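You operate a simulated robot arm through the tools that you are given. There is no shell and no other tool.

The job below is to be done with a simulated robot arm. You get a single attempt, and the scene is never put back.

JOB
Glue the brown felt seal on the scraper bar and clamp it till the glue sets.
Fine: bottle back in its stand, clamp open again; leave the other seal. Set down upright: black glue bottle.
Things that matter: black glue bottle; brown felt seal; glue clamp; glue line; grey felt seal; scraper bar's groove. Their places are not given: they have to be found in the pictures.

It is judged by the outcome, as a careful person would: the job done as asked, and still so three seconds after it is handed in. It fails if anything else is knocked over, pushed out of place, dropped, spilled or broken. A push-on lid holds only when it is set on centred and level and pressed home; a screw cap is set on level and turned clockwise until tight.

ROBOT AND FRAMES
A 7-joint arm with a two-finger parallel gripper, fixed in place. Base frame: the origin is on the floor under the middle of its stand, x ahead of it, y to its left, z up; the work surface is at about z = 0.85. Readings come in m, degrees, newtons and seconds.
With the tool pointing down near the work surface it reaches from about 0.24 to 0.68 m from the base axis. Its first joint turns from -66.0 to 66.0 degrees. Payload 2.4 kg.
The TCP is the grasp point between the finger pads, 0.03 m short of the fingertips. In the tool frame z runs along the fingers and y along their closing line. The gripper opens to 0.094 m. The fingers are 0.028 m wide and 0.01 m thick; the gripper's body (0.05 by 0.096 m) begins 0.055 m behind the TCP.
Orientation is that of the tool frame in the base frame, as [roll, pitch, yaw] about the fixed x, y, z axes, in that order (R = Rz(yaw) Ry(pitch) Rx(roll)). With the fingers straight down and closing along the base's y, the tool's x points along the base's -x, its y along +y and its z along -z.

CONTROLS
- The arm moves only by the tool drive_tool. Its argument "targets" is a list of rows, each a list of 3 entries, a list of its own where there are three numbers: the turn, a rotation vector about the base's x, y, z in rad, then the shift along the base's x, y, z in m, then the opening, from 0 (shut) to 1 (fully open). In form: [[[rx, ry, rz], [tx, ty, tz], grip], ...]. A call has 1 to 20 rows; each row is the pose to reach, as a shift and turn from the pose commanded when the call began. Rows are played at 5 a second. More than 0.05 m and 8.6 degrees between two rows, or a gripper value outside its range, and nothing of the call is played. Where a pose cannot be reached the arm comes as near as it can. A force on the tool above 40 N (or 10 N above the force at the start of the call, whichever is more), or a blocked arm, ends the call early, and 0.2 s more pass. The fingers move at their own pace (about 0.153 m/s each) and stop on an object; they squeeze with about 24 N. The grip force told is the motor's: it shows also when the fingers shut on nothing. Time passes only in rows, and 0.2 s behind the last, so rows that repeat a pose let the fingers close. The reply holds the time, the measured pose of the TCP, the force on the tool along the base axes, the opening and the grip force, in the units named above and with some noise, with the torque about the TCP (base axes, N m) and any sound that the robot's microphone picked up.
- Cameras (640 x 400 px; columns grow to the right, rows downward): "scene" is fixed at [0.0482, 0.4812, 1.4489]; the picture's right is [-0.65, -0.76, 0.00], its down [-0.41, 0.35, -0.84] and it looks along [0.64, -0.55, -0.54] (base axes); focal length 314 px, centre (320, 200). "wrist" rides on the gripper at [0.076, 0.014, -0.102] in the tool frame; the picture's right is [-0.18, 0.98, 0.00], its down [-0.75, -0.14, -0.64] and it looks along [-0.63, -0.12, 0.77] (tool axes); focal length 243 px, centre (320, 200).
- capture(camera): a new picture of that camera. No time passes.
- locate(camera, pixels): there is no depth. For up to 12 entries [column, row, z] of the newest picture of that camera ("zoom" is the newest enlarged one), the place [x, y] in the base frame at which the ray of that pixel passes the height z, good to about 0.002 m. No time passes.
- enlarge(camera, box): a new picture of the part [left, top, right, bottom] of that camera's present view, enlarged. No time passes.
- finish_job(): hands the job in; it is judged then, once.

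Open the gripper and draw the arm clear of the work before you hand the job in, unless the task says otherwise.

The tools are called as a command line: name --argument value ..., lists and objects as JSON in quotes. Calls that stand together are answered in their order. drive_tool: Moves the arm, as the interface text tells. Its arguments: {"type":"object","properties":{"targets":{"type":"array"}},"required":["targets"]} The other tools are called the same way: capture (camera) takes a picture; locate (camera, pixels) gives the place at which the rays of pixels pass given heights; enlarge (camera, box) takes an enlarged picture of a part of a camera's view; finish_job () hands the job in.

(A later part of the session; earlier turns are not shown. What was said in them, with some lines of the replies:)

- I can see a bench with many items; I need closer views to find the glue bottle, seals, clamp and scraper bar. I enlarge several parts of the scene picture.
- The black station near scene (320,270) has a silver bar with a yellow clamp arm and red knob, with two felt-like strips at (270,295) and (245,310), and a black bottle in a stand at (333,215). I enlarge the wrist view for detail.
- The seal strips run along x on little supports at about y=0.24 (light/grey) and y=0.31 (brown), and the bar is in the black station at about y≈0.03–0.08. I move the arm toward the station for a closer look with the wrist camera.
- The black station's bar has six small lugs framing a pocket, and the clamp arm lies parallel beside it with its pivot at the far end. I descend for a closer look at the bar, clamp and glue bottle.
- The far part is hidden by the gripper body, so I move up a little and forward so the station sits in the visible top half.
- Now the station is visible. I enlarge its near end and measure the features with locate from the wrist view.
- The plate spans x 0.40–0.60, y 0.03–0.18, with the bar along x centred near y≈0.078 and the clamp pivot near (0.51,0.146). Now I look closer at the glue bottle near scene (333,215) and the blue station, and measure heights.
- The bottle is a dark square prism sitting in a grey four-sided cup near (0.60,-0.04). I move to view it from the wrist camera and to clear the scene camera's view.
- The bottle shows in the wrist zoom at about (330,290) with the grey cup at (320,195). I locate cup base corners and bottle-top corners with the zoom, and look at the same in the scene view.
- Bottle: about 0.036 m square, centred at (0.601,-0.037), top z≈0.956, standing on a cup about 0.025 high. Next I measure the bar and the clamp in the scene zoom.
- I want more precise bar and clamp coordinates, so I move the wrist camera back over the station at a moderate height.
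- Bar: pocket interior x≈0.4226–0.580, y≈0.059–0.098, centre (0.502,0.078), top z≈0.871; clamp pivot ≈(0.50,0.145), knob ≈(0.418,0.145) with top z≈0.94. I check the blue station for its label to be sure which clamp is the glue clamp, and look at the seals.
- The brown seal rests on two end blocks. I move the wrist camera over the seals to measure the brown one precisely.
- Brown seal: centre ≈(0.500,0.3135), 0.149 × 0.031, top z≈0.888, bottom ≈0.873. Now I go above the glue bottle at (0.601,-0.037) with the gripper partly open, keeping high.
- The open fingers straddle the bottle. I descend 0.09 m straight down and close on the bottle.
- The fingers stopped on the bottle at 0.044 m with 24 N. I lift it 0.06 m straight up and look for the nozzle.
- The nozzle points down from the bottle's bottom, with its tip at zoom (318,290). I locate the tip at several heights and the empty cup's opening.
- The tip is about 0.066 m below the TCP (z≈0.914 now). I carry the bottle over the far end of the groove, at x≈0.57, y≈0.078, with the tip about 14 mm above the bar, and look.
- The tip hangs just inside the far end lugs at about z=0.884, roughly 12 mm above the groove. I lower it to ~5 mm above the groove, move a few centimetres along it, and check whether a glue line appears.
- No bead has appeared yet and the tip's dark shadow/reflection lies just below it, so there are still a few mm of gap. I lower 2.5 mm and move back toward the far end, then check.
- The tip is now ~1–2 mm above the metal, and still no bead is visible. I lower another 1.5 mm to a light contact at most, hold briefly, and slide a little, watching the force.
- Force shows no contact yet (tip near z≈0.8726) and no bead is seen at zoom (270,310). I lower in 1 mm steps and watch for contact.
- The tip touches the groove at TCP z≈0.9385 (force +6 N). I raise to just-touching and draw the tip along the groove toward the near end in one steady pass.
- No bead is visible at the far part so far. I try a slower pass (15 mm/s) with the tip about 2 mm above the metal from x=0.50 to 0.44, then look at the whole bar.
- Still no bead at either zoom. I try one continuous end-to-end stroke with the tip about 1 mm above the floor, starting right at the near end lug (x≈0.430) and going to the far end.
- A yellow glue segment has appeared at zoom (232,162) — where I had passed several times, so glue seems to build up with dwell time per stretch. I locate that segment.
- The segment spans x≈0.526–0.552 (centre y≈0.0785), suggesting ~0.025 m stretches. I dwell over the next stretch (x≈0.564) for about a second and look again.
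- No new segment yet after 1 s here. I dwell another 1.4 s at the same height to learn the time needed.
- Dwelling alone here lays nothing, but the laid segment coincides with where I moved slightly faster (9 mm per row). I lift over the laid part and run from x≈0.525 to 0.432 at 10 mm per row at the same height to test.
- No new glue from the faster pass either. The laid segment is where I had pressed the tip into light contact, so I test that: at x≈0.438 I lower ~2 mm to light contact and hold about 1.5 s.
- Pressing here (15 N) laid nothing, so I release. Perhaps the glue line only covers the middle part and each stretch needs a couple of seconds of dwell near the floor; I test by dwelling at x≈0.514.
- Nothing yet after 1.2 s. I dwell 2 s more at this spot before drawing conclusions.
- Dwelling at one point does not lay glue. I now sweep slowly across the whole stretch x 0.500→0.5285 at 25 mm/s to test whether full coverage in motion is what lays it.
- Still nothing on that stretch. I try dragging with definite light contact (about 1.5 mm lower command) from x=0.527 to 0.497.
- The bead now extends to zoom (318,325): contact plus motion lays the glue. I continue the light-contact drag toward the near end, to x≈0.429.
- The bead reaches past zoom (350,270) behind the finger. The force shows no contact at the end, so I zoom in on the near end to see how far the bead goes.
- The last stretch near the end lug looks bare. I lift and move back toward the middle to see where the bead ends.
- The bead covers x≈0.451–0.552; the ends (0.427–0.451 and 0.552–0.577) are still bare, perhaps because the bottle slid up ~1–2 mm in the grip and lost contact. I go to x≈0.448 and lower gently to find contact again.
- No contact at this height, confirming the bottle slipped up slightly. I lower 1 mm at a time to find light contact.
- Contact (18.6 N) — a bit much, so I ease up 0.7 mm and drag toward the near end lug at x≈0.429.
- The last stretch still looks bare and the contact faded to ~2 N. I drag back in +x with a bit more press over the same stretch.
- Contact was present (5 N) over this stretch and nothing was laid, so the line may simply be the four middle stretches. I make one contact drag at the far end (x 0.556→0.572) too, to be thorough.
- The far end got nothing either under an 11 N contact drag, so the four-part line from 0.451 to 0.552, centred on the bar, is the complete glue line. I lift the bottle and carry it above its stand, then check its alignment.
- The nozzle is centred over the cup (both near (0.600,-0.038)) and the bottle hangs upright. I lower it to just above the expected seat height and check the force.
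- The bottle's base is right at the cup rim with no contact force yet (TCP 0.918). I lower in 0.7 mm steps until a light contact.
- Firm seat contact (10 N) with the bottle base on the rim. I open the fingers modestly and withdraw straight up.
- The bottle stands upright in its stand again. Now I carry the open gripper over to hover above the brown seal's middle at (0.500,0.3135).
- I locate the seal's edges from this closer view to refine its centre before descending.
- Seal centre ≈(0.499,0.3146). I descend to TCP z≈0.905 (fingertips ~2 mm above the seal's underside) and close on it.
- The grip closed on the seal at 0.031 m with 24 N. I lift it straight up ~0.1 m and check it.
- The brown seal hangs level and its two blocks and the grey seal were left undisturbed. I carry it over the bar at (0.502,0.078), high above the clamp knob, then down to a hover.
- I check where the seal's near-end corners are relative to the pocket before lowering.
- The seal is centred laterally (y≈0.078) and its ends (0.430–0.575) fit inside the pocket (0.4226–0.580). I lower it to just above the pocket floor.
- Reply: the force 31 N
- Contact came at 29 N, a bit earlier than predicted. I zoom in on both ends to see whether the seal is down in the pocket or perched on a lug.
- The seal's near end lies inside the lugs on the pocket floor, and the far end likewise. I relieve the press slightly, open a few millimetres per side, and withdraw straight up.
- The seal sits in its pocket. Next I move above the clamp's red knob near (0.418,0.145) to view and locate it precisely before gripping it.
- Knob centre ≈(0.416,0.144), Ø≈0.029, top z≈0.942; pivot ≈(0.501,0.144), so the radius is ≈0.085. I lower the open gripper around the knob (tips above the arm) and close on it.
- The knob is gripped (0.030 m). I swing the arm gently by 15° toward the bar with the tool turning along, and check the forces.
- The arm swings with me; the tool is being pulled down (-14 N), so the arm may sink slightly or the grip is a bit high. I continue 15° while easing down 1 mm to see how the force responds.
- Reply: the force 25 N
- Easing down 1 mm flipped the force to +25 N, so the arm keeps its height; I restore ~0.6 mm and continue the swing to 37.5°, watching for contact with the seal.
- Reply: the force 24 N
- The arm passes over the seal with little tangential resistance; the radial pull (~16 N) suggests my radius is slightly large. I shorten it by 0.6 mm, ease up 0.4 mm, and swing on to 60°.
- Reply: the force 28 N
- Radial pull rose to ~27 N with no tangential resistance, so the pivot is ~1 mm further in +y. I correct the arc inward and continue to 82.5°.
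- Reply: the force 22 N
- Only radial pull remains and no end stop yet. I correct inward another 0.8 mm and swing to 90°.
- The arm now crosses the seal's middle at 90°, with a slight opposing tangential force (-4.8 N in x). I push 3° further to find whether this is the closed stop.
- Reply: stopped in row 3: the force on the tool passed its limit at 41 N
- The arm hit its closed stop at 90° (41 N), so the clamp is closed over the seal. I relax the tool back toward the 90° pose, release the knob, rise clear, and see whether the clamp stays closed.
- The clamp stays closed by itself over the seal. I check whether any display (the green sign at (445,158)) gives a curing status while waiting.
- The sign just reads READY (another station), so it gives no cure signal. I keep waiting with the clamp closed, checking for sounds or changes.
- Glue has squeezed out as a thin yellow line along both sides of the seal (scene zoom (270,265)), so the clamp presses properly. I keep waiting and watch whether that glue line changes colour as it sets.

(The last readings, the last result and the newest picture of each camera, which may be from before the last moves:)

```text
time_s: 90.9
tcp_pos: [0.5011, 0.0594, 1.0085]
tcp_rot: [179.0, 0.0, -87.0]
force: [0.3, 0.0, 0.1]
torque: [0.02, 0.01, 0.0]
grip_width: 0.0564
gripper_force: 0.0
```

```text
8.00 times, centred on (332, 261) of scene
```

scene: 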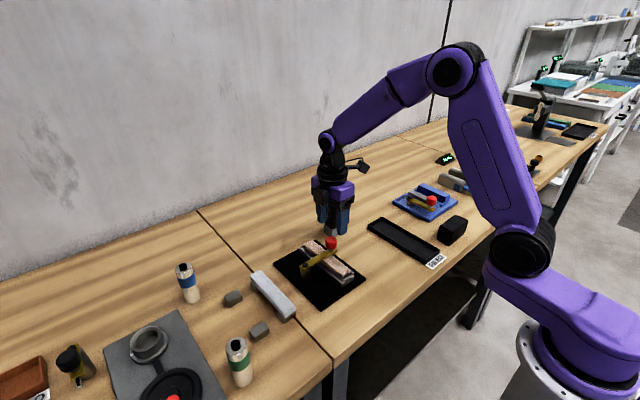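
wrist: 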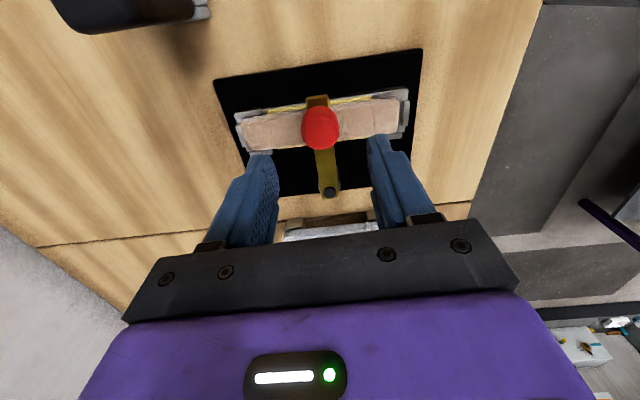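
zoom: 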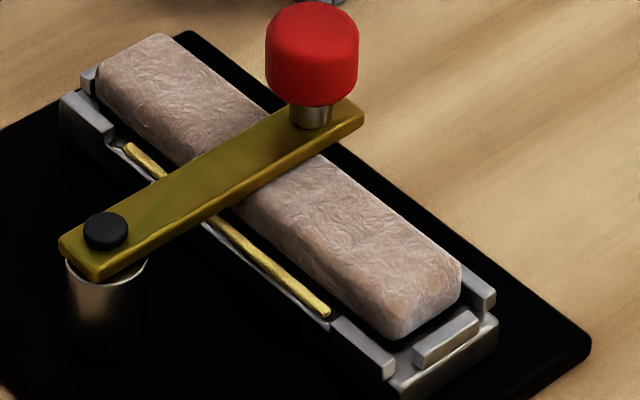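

The squeezed glue still looks glossy yellow. I wait on for several more stretches, then look again.

drive_tool --targets '[[[0, 0, 0], [0, 0, 0], 0.6], [[0, 0, 0], [0, 0, 0], 0.6], [[0, 0, 0], [0, 0, 0], 0.6], [[0, 0, 0], [0, 0, 0], 0.6], [[0, 0, 0], [0, 0, 0], 0.6], [[0, 0, 0], [0, 0, 0], 0.6], [[0, 0, 0], [0, 0, 0], 0.6], [[0, 0, 0], [0, 0, 0], 0.6], [[0, 0, 0], [0, 0, 0], 0.6], [[0, 0, 0], [0, 0, 0], 0.6], [[0, 0, 0], [0, 0, 0], 0.6], [[0, 0, 0], [0, 0, 0], 0.6], [[0, 0, 0], [0, 0, 0], 0.6], [[0, 0, 0], [0, 0, 0], 0.6], [[0, 0, 0], [0, 0, 0], 0.6], [[0, 0, 0], [0, 0, 0], 0.6], [[0, 0, 0], [0, 0, 0], 0.6], [[0, 0, 0], [0, 0, 0], 0.6], [[0, 0, 0], [0, 0, 0], 0.6], [[0, 0, 0], [0, 0, 0], 0.6]]'

enlarge --camera "scene" --box '[300, 236, 364, 286]'

drive_tool --targets '[[[0, 0, 0], [0, 0, 0], 0.6], [[0, 0, 0], [0, 0, 0], 0.6], [[0, 0, 0], [0, 0, 0], 0.6], [[0, 0, 0], [0, 0, 0], 0.6], [[0, 0, 0], [0, 0, 0], 0.6], [[0, 0, 0], [0, 0, 0], 0.6], [[0, 0, 0], [0, 0, 0], 0.6], [[0, 0, 0], [0, 0, 0], 0.6], [[0, 0, 0], [0, 0, 0], 0.6], [[0, 0, 0], [0, 0, 0], 0.6], [[0, 0, 0], [0, 0, 0], 0.6], [[0, 0, 0], [0, 0, 0], 0.6], [[0, 0, 0], [0, 0, 0], 0.6], [[0, 0, 0], [0, 0, 0], 0.6], [[0, 0, 0], [0, 0, 0], 0.6], [[0, 0, 0], [0, 0, 0], 0.6], [[0, 0, 0], [0, 0, 0], 0.6], [[0, 0, 0], [0, 0, 0], 0.6], [[0, 0, 0], [0, 0, 0], 0.6], [[0, 0, 0], [0, 0, 0], 0.6]]'

enlarge --camera "scene" --box '[300, 236, 364, 286]'

```text
time_s: 95.1
tcp_pos: [0.5016, 0.0604, 1.0083]
tcp_rot: [179.0, -0.1, -86.9]
force: [-0.8, -0.6, 0.4]
torque: [-0.01, -0.02, 0.02]
grip_width: 0.0564
gripper_force: 0.0
```

```text
8.00 times, centred on (332, 261) of scene
```

zoom: 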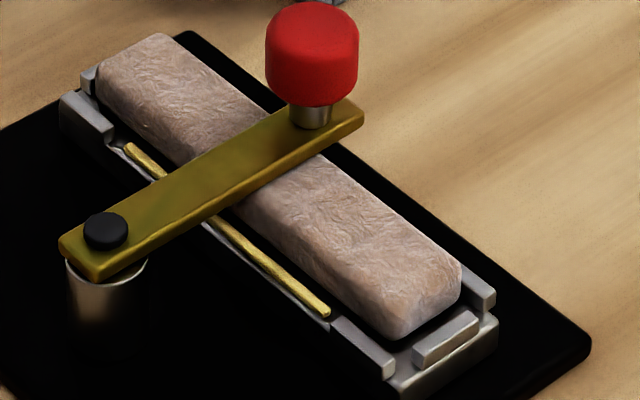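

```text
time_s: 99.3
tcp_pos: [0.5019, 0.0602, 1.0089]
tcp_rot: [179.0, 0.0, -86.9]
force: [0.3, 0.4, 0.6]
torque: [0.0, 0.0, 0.01]
grip_width: 0.0564
gripper_force: 0.0
```

```text
8.00 times, centred on (332, 261) of scene
```

zoom: 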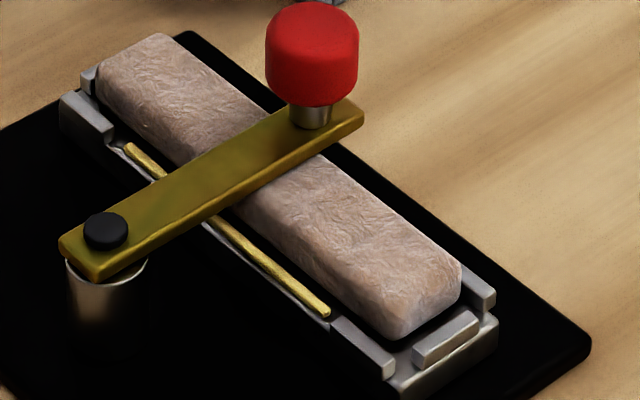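

Twenty-two seconds clamped, no colour change yet. I zoom tighter on the squeezed-out bead for a reference and keep waiting.

enlarge --camera "scene" --box '[312, 252, 344, 278]'

drive_tool --targets '[[[0, 0, 0], [0, 0, 0], 0.6], [[0, 0, 0], [0, 0, 0], 0.6], [[0, 0, 0], [0, 0, 0], 0.6], [[0, 0, 0], [0, 0, 0], 0.6], [[0, 0, 0], [0, 0, 0], 0.6], [[0, 0, 0], [0, 0, 0], 0.6], [[0, 0, 0], [0, 0, 0], 0.6], [[0, 0, 0], [0, 0, 0], 0.6], [[0, 0, 0], [0, 0, 0], 0.6], [[0, 0, 0], [0, 0, 0], 0.6], [[0, 0, 0], [0, 0, 0], 0.6], [[0, 0, 0], [0, 0, 0], 0.6], [[0, 0, 0], [0, 0, 0], 0.6], [[0, 0, 0], [0, 0, 0], 0.6], [[0, 0, 0], [0, 0, 0], 0.6], [[0, 0, 0], [0, 0, 0], 0.6], [[0, 0, 0], [0, 0, 0], 0.6], [[0, 0, 0], [0, 0, 0], 0.6], [[0, 0, 0], [0, 0, 0], 0.6], [[0, 0, 0], [0, 0, 0], 0.6]]'

drive_tool --targets '[[[0, 0, 0], [0, 0, 0], 0.6], [[0, 0, 0], [0, 0, 0], 0.6], [[0, 0, 0], [0, 0, 0], 0.6], [[0, 0, 0], [0, 0, 0], 0.6], [[0, 0, 0], [0, 0, 0], 0.6], [[0, 0, 0], [0, 0, 0], 0.6], [[0, 0, 0], [0, 0, 0], 0.6], [[0, 0, 0], [0, 0, 0], 0.6], [[0, 0, 0], [0, 0, 0], 0.6], [[0, 0, 0], [0, 0, 0], 0.6], [[0, 0, 0], [0, 0, 0], 0.6], [[0, 0, 0], [0, 0, 0], 0.6], [[0, 0, 0], [0, 0, 0], 0.6], [[0, 0, 0], [0, 0, 0], 0.6], [[0, 0, 0], [0, 0, 0], 0.6], [[0, 0, 0], [0, 0, 0], 0.6], [[0, 0, 0], [0, 0, 0], 0.6], [[0, 0, 0], [0, 0, 0], 0.6], [[0, 0, 0], [0, 0, 0], 0.6], [[0, 0, 0], [0, 0, 0], 0.6]]'

enlarge --camera "scene" --box '[312, 252, 344, 278]'

```text
15.38 times, centred on (328, 265) of scene
```

zoom: 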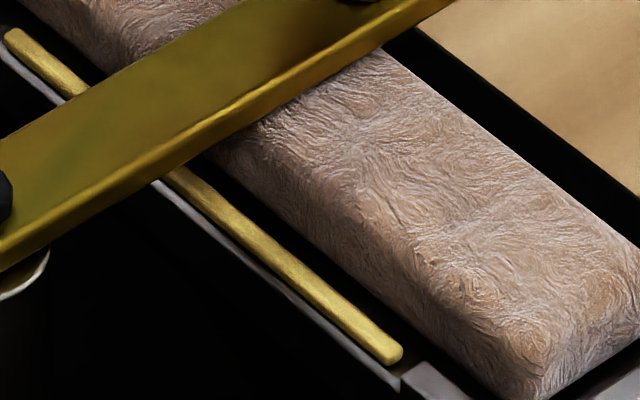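

```text
time_s: 103.5
tcp_pos: [0.5008, 0.0605, 1.0082]
tcp_rot: [179.0, -0.3, -86.9]
force: [0.1, 0.3, 0.9]
torque: [0.0, 0.0, -0.01]
grip_width: 0.0566
gripper_force: 0.1
```

```text
time_s: 107.7
tcp_pos: [0.5022, 0.0603, 1.0083]
tcp_rot: [178.9, -0.1, -86.9]
force: [-0.3, -0.1, -1.1]
torque: [0.0, 0.0, -0.01]
grip_width: 0.0566
gripper_force: 0.0
```

```text
15.38 times, centred on (328, 265) of scene
```

zoom: 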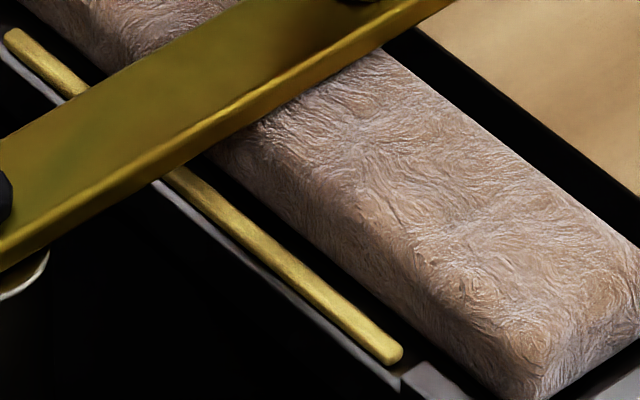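

No change in colour over 8 s; the side beads appeared a few seconds after clamping and are stable. To be safe I keep it clamped for another ~25 s before opening.

drive_tool --targets '[[[0, 0, 0], [0, 0, 0], 0.6], [[0, 0, 0], [0, 0, 0], 0.6], [[0, 0, 0], [0, 0, 0], 0.6], [[0, 0, 0], [0, 0, 0], 0.6], [[0, 0, 0], [0, 0, 0], 0.6], [[0, 0, 0], [0, 0, 0], 0.6], [[0, 0, 0], [0, 0, 0], 0.6], [[0, 0, 0], [0, 0, 0], 0.6], [[0, 0, 0], [0, 0, 0], 0.6], [[0, 0, 0], [0, 0, 0], 0.6], [[0, 0, 0], [0, 0, 0], 0.6], [[0, 0, 0], [0, 0, 0], 0.6], [[0, 0, 0], [0, 0, 0], 0.6], [[0, 0, 0], [0, 0, 0], 0.6], [[0, 0, 0], [0, 0, 0], 0.6], [[0, 0, 0], [0, 0, 0], 0.6], [[0, 0, 0], [0, 0, 0], 0.6], [[0, 0, 0], [0, 0, 0], 0.6], [[0, 0, 0], [0, 0, 0], 0.6], [[0, 0, 0], [0, 0, 0], 0.6]]'

drive_tool --targets '[[[0, 0, 0], [0, 0, 0], 0.6], [[0, 0, 0], [0, 0, 0], 0.6], [[0, 0, 0], [0, 0, 0], 0.6], [[0, 0, 0], [0, 0, 0], 0.6], [[0, 0, 0], [0, 0, 0], 0.6], [[0, 0, 0], [0, 0, 0], 0.6], [[0, 0, 0], [0, 0, 0], 0.6], [[0, 0, 0], [0, 0, 0], 0.6], [[0, 0, 0], [0, 0, 0], 0.6], [[0, 0, 0], [0, 0, 0], 0.6], [[0, 0, 0], [0, 0, 0], 0.6], [[0, 0, 0], [0, 0, 0], 0.6], [[0, 0, 0], [0, 0, 0], 0.6], [[0, 0, 0], [0, 0, 0], 0.6], [[0, 0, 0], [0, 0, 0], 0.6], [[0, 0, 0], [0, 0, 0], 0.6], [[0, 0, 0], [0, 0, 0], 0.6], [[0, 0, 0], [0, 0, 0], 0.6], [[0, 0, 0], [0, 0, 0], 0.6], [[0, 0, 0], [0, 0, 0], 0.6]]'

drive_tool --targets '[[[0, 0, 0], [0, 0, 0], 0.6], [[0, 0, 0], [0, 0, 0], 0.6], [[0, 0, 0], [0, 0, 0], 0.6], [[0, 0, 0], [0, 0, 0], 0.6], [[0, 0, 0], [0, 0, 0], 0.6], [[0, 0, 0], [0, 0, 0], 0.6], [[0, 0, 0], [0, 0, 0], 0.6], [[0, 0, 0], [0, 0, 0], 0.6], [[0, 0, 0], [0, 0, 0], 0.6], [[0, 0, 0], [0, 0, 0], 0.6], [[0, 0, 0], [0, 0, 0], 0.6], [[0, 0, 0], [0, 0, 0], 0.6], [[0, 0, 0], [0, 0, 0], 0.6], [[0, 0, 0], [0, 0, 0], 0.6], [[0, 0, 0], [0, 0, 0], 0.6], [[0, 0, 0], [0, 0, 0], 0.6], [[0, 0, 0], [0, 0, 0], 0.6], [[0, 0, 0], [0, 0, 0], 0.6], [[0, 0, 0], [0, 0, 0], 0.6], [[0, 0, 0], [0, 0, 0], 0.6]]'

drive_tool --targets '[[[0, 0, 0], [0, 0, 0], 0.6], [[0, 0, 0], [0, 0, 0], 0.6], [[0, 0, 0], [0, 0, 0], 0.6], [[0, 0, 0], [0, 0, 0], 0.6], [[0, 0, 0], [0, 0, 0], 0.6], [[0, 0, 0], [0, 0, 0], 0.6], [[0, 0, 0], [0, 0, 0], 0.6], [[0, 0, 0], [0, 0, 0], 0.6], [[0, 0, 0], [0, 0, 0], 0.6], [[0, 0, 0], [0, 0, 0], 0.6], [[0, 0, 0], [0, 0, 0], 0.6], [[0, 0, 0], [0, 0, 0], 0.6], [[0, 0, 0], [0, 0, 0], 0.6], [[0, 0, 0], [0, 0, 0], 0.6], [[0, 0, 0], [0, 0, 0], 0.6], [[0, 0, 0], [0, 0, 0], 0.6], [[0, 0, 0], [0, 0, 0], 0.6], [[0, 0, 0], [0, 0, 0], 0.6], [[0, 0, 0], [0, 0, 0], 0.6], [[0, 0, 0], [0, 0, 0], 0.6]]'

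drive_tool --targets '[[[0, 0, 0], [0, 0, 0], 0.6], [[0, 0, 0], [0, 0, 0], 0.6], [[0, 0, 0], [0, 0, 0], 0.6], [[0, 0, 0], [0, 0, 0], 0.6], [[0, 0, 0], [0, 0, 0], 0.6], [[0, 0, 0], [0, 0, 0], 0.6], [[0, 0, 0], [0, 0, 0], 0.6], [[0, 0, 0], [0, 0, 0], 0.6], [[0, 0, 0], [0, 0, 0], 0.6], [[0, 0, 0], [0, 0, 0], 0.6], [[0, 0, 0], [0, 0, 0], 0.6], [[0, 0, 0], [0, 0, 0], 0.6], [[0, 0, 0], [0, 0, 0], 0.6], [[0, 0, 0], [0, 0, 0], 0.6], [[0, 0, 0], [0, 0, 0], 0.6], [[0, 0, 0], [0, 0, 0], 0.6], [[0, 0, 0], [0, 0, 0], 0.6], [[0, 0, 0], [0, 0, 0], 0.6], [[0, 0, 0], [0, 0, 0], 0.6], [[0, 0, 0], [0, 0, 0], 0.6]]'

drive_tool --targets '[[[0, 0, 0], [0, 0, 0], 0.6], [[0, 0, 0], [0, 0, 0], 0.6], [[0, 0, 0], [0, 0, 0], 0.6], [[0, 0, 0], [0, 0, 0], 0.6], [[0, 0, 0], [0, 0, 0], 0.6], [[0, 0, 0], [0, 0, 0], 0.6], [[0, 0, 0], [0, 0, 0], 0.6], [[0, 0, 0], [0, 0, 0], 0.6], [[0, 0, 0], [0, 0, 0], 0.6], [[0, 0, 0], [0, 0, 0], 0.6], [[0, 0, 0], [0, 0, 0], 0.6], [[0, 0, 0], [0, 0, 0], 0.6], [[0, 0, 0], [0, 0, 0], 0.6], [[0, 0, 0], [0, 0, 0], 0.6], [[0, 0, 0], [0, 0, 0], 0.6], [[0, 0, 0], [0, 0, 0], 0.6], [[0, 0, 0], [0, 0, 0], 0.6], [[0, 0, 0], [0, 0, 0], 0.6], [[0, 0, 0], [0, 0, 0], 0.6], [[0, 0, 0], [0, 0, 0], 0.6]]'

enlarge --camera "scene" --box '[312, 252, 344, 278]'

capture --camera "wrist"

```text
time_s: 111.9
tcp_pos: [0.5003, 0.0599, 1.0087]
tcp_rot: [179.0, -0.1, -87.0]
force: [0.2, -0.5, -0.2]
torque: [-0.02, -0.05, 0.0]
grip_width: 0.0563
gripper_force: 0.1
```

```text
time_s: 116.1
tcp_pos: [0.501, 0.0603, 1.0076]
tcp_rot: [179.0, -0.2, -86.9]
force: [0.1, 0.3, -0.4]
torque: [0.02, -0.02, -0.03]
grip_width: 0.0566
gripper_force: 0.2
```

```text
time_s: 120.3
tcp_pos: [0.5009, 0.0595, 1.0086]
tcp_rot: [179.0, -0.1, -86.9]
force: [0.3, -0.6, 0.0]
torque: [-0.03, -0.01, 0.01]
grip_width: 0.0563
gripper_force: 0.1
```

```text
time_s: 124.5
tcp_pos: [0.5006, 0.0601, 1.0083]
tcp_rot: [179.0, -0.2, -86.8]
force: [-0.3, -0.2, -0.2]
torque: [0.01, 0.07, -0.01]
grip_width: 0.0566
gripper_force: 0.1
```

```text
time_s: 128.7
tcp_pos: [0.5011, 0.0602, 1.0085]
tcp_rot: [179.0, -0.1, -86.9]
force: [0.5, 0.7, -0.3]
torque: [0.01, 0.01, 0.01]
grip_width: 0.0563
gripper_force: 0.1
```

```text
time_s: 132.9
tcp_pos: [0.5018, 0.0598, 1.0086]
tcp_rot: [179.0, -0.2, -86.8]
force: [-0.1, -0.3, 0.2]
torque: [0.01, 0.02, -0.01]
grip_width: 0.0563
gripper_force: 0.1
```

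```text
15.38 times, centred on (328, 265) of scene
```

zoom: 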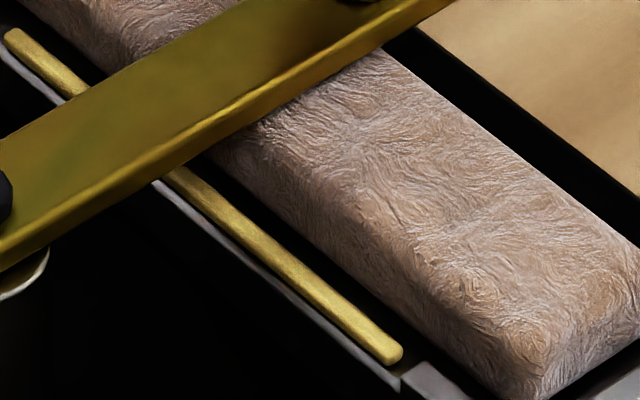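

```text
taken
```

wrist: 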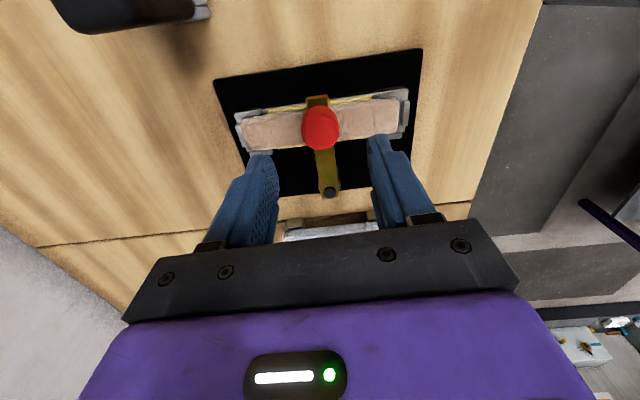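

The clamp has been shut ~56 s, the squeezed-out glue line is steady, so I take it as set. I descend around the knob again and grip it to swing the clamp open.

drive_tool --targets '[[[0, 0, 0], [0, 0, -0.03], 0.6], [[0, 0, 0], [0, 0, -0.055], 0.6], [[0, 0, 0], [0, 0, -0.0745], 0.6], [[0, 0, 0], [0, 0, -0.0745], 0.4], [[0, 0, 0], [0, 0, -0.0745], 0.25], [[0, 0, 0], [0, 0, -0.0745], 0.25]]'

enlarge --camera "scene" --box '[290, 225, 370, 290]'

```text
time_s: 134.3
tcp_pos: [0.5, 0.0599, 0.9331]
tcp_rot: [178.9, -0.1, -86.9]
force: [-0.8, -0.4, -5.9]
torque: [0.09, -0.91, 0.01]
grip_width: 0.0299
gripper_force: 45.2
```

```text
6.15 times, centred on (330, 258) of scene
```

zoom: 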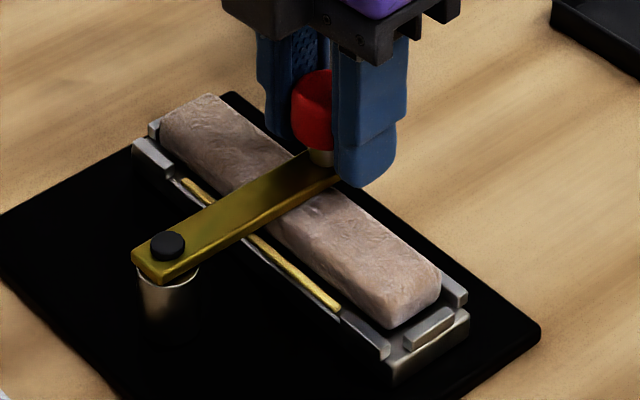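

The knob is gripped again. I swing it back in stages, first to 60°, with the tool turning along the arc.

drive_tool --targets '[[[0, 0, -0.0654], [-0.0055, 0.0002, 0], 0.25], [[0, 0, -0.1309], [-0.0111, 0.0007, 0], 0.25], [[0, 0, -0.1963], [-0.0165, 0.0016, 0], 0.25], [[0, 0, -0.2618], [-0.0219, 0.0029, 0], 0.25], [[0, 0, -0.3272], [-0.0272, 0.0045, 0], 0.25], [[0, 0, -0.3927], [-0.0324, 0.0064, 0], 0.25], [[0, 0, -0.4581], [-0.0375, 0.0087, 0], 0.25], [[0, 0, -0.5236], [-0.0424, 0.0113, 0], 0.25]]'

enlarge --camera "scene" --box '[290, 225, 370, 290]'

```text
time_s: 136.1
tcp_pos: [0.4587, 0.0712, 0.9329]
tcp_rot: [178.9, -0.3, -117.1]
force: [-7.9, -8.5, -32.7]
torque: [-0.11, -0.73, 0.22]
grip_width: 0.0296
gripper_force: 45.0
```

```text
6.15 times, centred on (330, 258) of scene
```

zoom: 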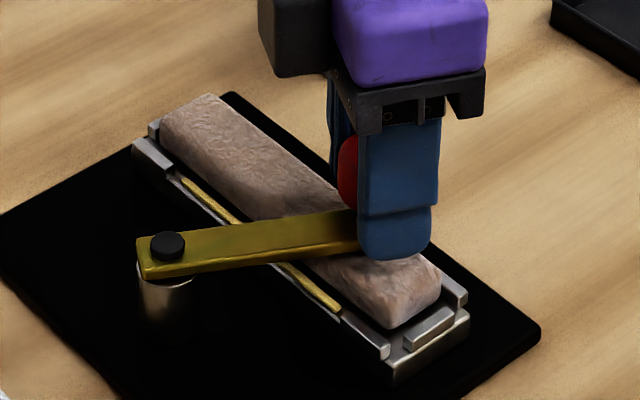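

The downward pull grew to -33 N, so I lower 0.8 mm first and then continue the swing to 30°.

drive_tool --targets '[[[0, 0, 0], [-0.0001, -0.0003, -0.0008], 0.25], [[0, 0, -0.0654], [-0.0048, 0.0027, -0.0008], 0.25], [[0, 0, -0.1309], [-0.0094, 0.0059, -0.0008], 0.25], [[0, 0, -0.1963], [-0.0137, 0.0094, -0.0008], 0.25], [[0, 0, -0.2618], [-0.0177, 0.0132, -0.0008], 0.25]]'

```text
time_s: 137.3
tcp_pos: [0.4408, 0.0847, 0.933]
tcp_rot: [178.9, -0.2, -132.0]
force: [-13.4, -17.3, -9.5]
torque: [-0.85, -0.34, -0.1]
grip_width: 0.0299
gripper_force: 44.6
```

Radial pull is now outward ~22 N, so I widen the arc by ~0.6 mm and continue to 22.5°.

drive_tool --targets '[[[0, 0, 0], [-0.0005, -0.0004, -0.0002], 0.25], [[0, 0, -0.0654], [-0.0043, 0.0036, -0.0002], 0.25], [[0, 0, -0.1309], [-0.0078, 0.0079, -0.0002], 0.25], [[0, 0, -0.1963], [-0.0111, 0.0124, -0.0002], 0.25], [[0, 0, -0.2618], [-0.0141, 0.0172, -0.0002], 0.25], [[0, 0, -0.3272], [-0.0167, 0.0221, -0.0002], 0.25], [[0, 0, -0.3927], [-0.019, 0.0272, -0.0002], 0.25]]'

enlarge --camera "scene" --box '[280, 215, 376, 295]'

```text
time_s: 138.9
tcp_pos: [0.4208, 0.1133, 0.9324]
tcp_rot: [179.0, -0.2, -154.4]
force: [-17.8, -6.0, 30.2]
torque: [-0.73, -0.08, 0.12]
grip_width: 0.0297
gripper_force: 45.1
```

```text
5.00 times, centred on (328, 255) of scene
```

zoom: 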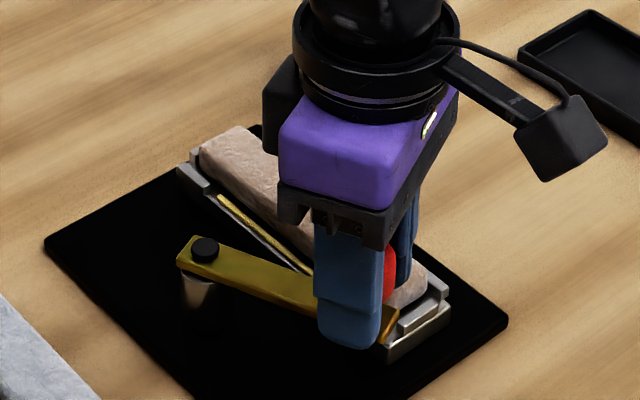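

Now the tool is pressed up 30 N and outward 17 N; I raise 0.8 mm, widen slightly, and finish the swing to about 3°.

drive_tool --targets '[[[0, 0, 0], [-0.0006, -0.0002, 0.0008], 0.25], [[0, 0, -0.0654], [-0.0025, 0.005, 0.0008], 0.25], [[0, 0, -0.1309], [-0.0041, 0.0103, 0.0008], 0.25], [[0, 0, -0.1963], [-0.0054, 0.0157, 0.0008], 0.25], [[0, 0, -0.2618], [-0.0063, 0.0211, 0.0008], 0.25], [[0, 0, -0.3272], [-0.0068, 0.0266, 0.0008], 0.25]]'

enlarge --camera "scene" --box '[280, 215, 376, 295]'

```text
time_s: 140.3
tcp_pos: [0.4151, 0.139, 0.9327]
tcp_rot: [179.1, -0.3, -173.2]
force: [-9.4, 0.9, -14.0]
torque: [-0.49, -1.18, 0.23]
grip_width: 0.0299
gripper_force: 45.2
```

```text
5.00 times, centred on (328, 255) of scene
```

zoom: 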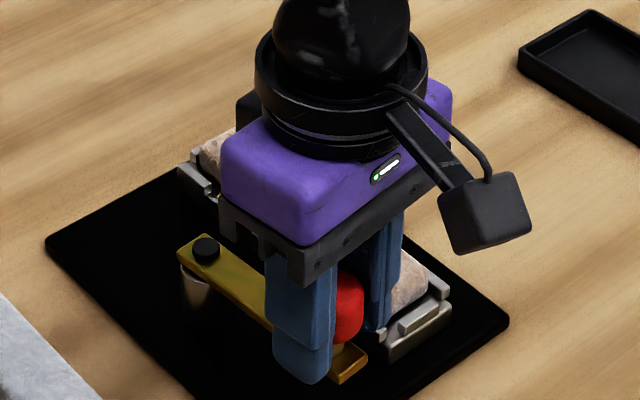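

Knob at (0.415,0.139), nearly back at its starting place (0.415,0.141). I move the last few millimetres and check for the open stop.

drive_tool --targets '[[[0, 0, -0.03], [-0.0006, 0.0025, -0.0003], 0.25], [[0, 0, -0.05], [-0.0007, 0.0045, -0.0003], 0.25], [[0, 0, -0.05], [-0.0007, 0.0045, -0.0003], 0.25]]'

```text
time_s: 141.1
tcp_pos: [0.415, 0.1439, 0.9329]
tcp_rot: [179.1, -0.3, -176.1]
force: [-4.5, -1.8, -28.1]
torque: [-0.7, -0.34, -0.1]
grip_width: 0.0298
gripper_force: 45.1
```

The clamp arm is back at its original open place. I release the knob and rise straight up.

drive_tool --targets '[[[0, 0, 0], [0, 0, -0.0006], 0.25], [[0, 0, 0], [0, 0, -0.0006], 0.45], [[0, 0, 0], [0, 0, -0.0006], 0.6], [[0, 0, 0], [0, 0, -0.0006], 0.65], [[0, 0, 0], [0, 0, 0.03], 0.65], [[0, 0, 0], [0, 0, 0.07], 0.65], [[0, 0, 0], [0, 0, 0.11], 0.65]]'

capture --camera "scene"

enlarge --camera "scene" --box '[280, 220, 376, 300]'

capture --camera "wrist"

```text
time_s: 142.7
tcp_pos: [0.4161, 0.1433, 1.0438]
tcp_rot: [179.0, -0.2, -176.2]
force: [0.3, 0.4, 0.2]
torque: [0.01, 0.02, 0.0]
grip_width: 0.061
gripper_force: 0.1
```

```text
taken
```

scene: 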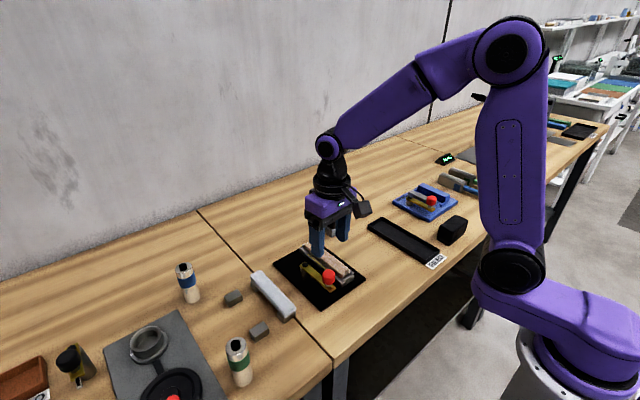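

```text
5.00 times, centred on (328, 260) of scene
```

zoom: 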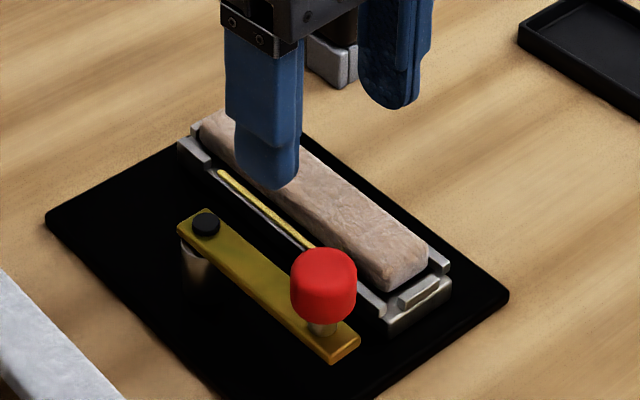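

```text
taken
```

wrist: 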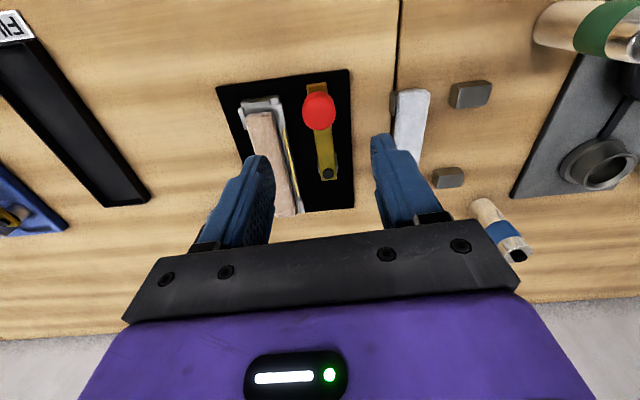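

The clamp lies open parallel to the bar as at the start, and the seal stays in place with the set glue beads beside it. I draw the arm up and back to its starting area, opening the gripper.

drive_tool --targets '[[[0, 0, 0], [0, 0, 0.04], 0.8], [[0, 0, 0], [0, 0, 0.08], 1], [[0, 0, 0], [-0.003, -0.02, 0.115], 1], [[0, 0, 0], [-0.006, -0.06, 0.13], 1], [[0, 0, 0], [-0.01, -0.1, 0.135], 1], [[0, 0, 0], [-0.014, -0.14, 0.135], 1], [[0, 0, 0], [-0.016, -0.18, 0.135], 1], [[0, 0, 0], [-0.016, -0.19, 0.135], 1]]'

capture --camera "scene"

enlarge --camera "scene" --box '[270, 190, 380, 310]'

enlarge --camera "scene" --box '[310, 190, 358, 244]'

capture --camera "wrist"

```text
time_s: 144.5
tcp_pos: [0.3964, -0.0466, 1.1766]
tcp_rot: [179.0, -0.1, -176.0]
force: [0.8, -0.5, 0.3]
torque: [-0.05, 0.0, 0.0]
grip_width: 0.0939
gripper_force: 0.0
```

```text
taken
```

scene: 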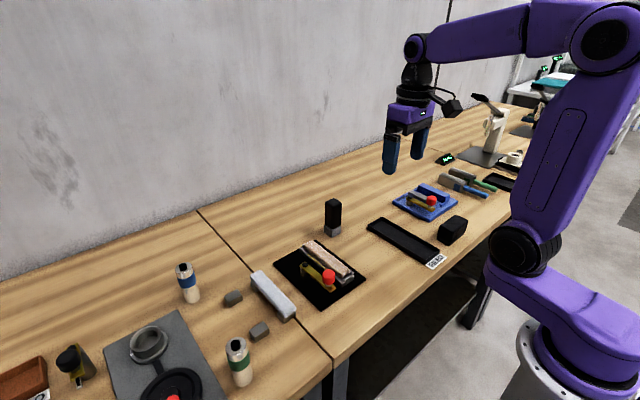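

```text
3.33 times, centred on (325, 250) of scene
```

zoom: 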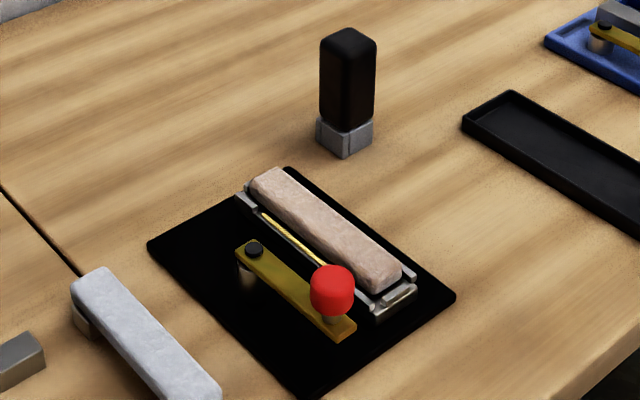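

```text
7.41 times, centred on (334, 217) of scene
```

zoom: 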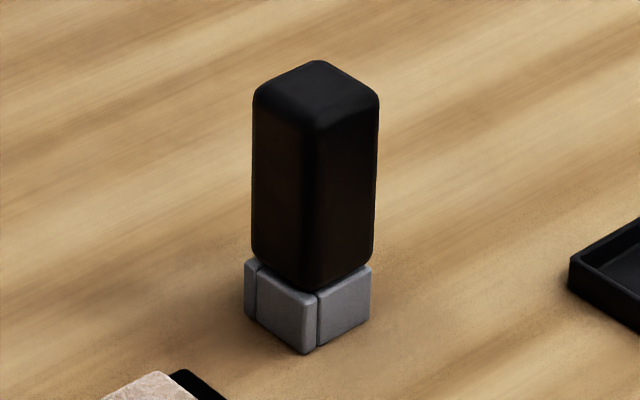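

```text
taken
```

wrist: 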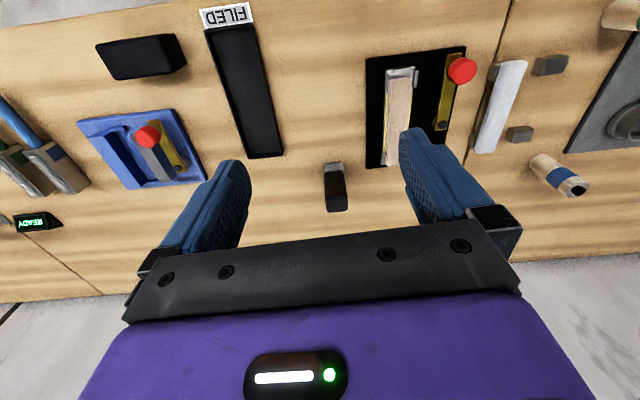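

The bench looks right; the bottle sits perhaps 1–2 mm off its earlier spot, so I zoom in on its base to make sure it is fully seated and upright.

enlarge --camera "scene" --box '[318, 222, 350, 242]'

enlarge --camera "wrist" --box '[310, 150, 370, 220]'

enlarge --camera "scene" --box '[296, 232, 360, 286]'

```text
16.00 times, centred on (334, 232) of scene
```

zoom: 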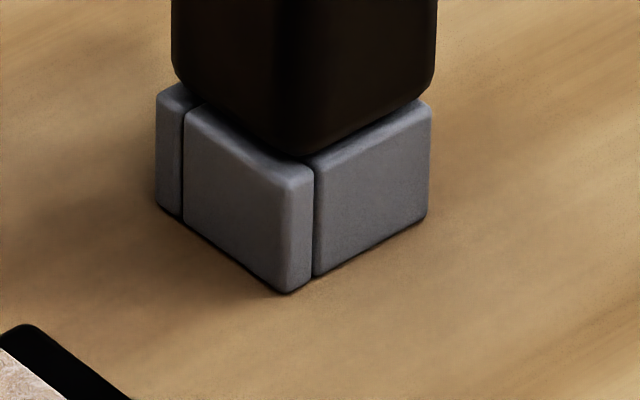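

```text
5.71 times, centred on (340, 185) of wrist
```

zoom: 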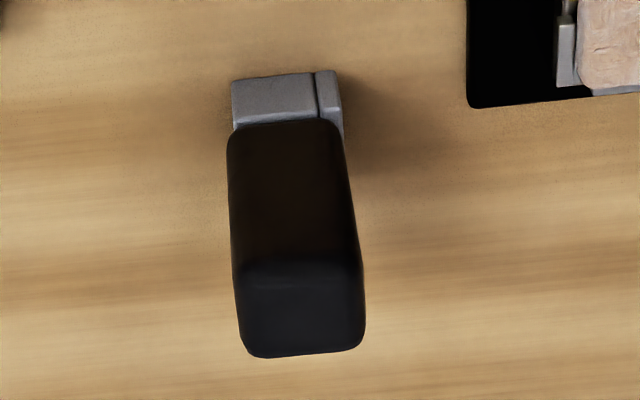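

```text
7.41 times, centred on (328, 259) of scene
```

zoom: 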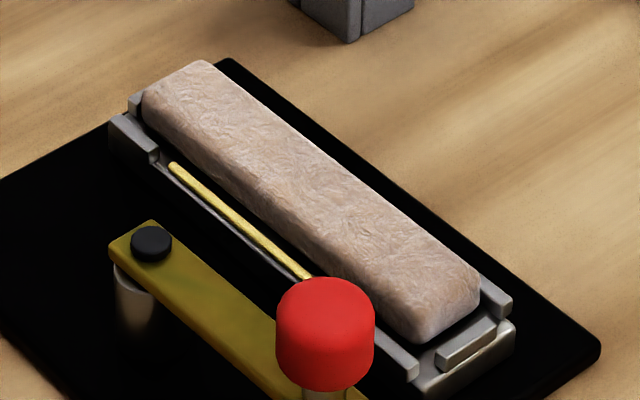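

The bottle stands level on its cup, the brown seal sits glued in the groove, the clamp is open, the grey seal is untouched, and the arm is clear with the gripper open. I hand the job in.

finish_job

```text
The job is handed in.
```

The brown felt seal is glued into the scraper bar's groove, and I've handed the job in. I don't have the verdict yet.

- **Glue line:** the glue formed a continuous line along the middle of the groove, from about x = 0.451 to 0.552. It only came out when the nozzle touched the metal while moving. Dragging the nozzle over both ends of the groove laid nothing more, so I took the line as complete.
- **Clamping:** I swung the clamp over the seal to its closed stop and left it shut for about 56 seconds. Thin beads of glue squeezed out along both sides within the first 10 seconds. Nothing signalled that the glue had set, so the length of the wait was my judgement.
- **Clamp and seal:** the clamp is open again, back beside the bar. The brown seal stayed seated in the groove.
- **Bottle:** the glue bottle stands upright in its stand, about 1 mm off its original spot.
- **Grey seal and the rest:** the grey seal was not touched, and I saw nothing else moved or spilled. The arm is clear of the work with the gripper open.
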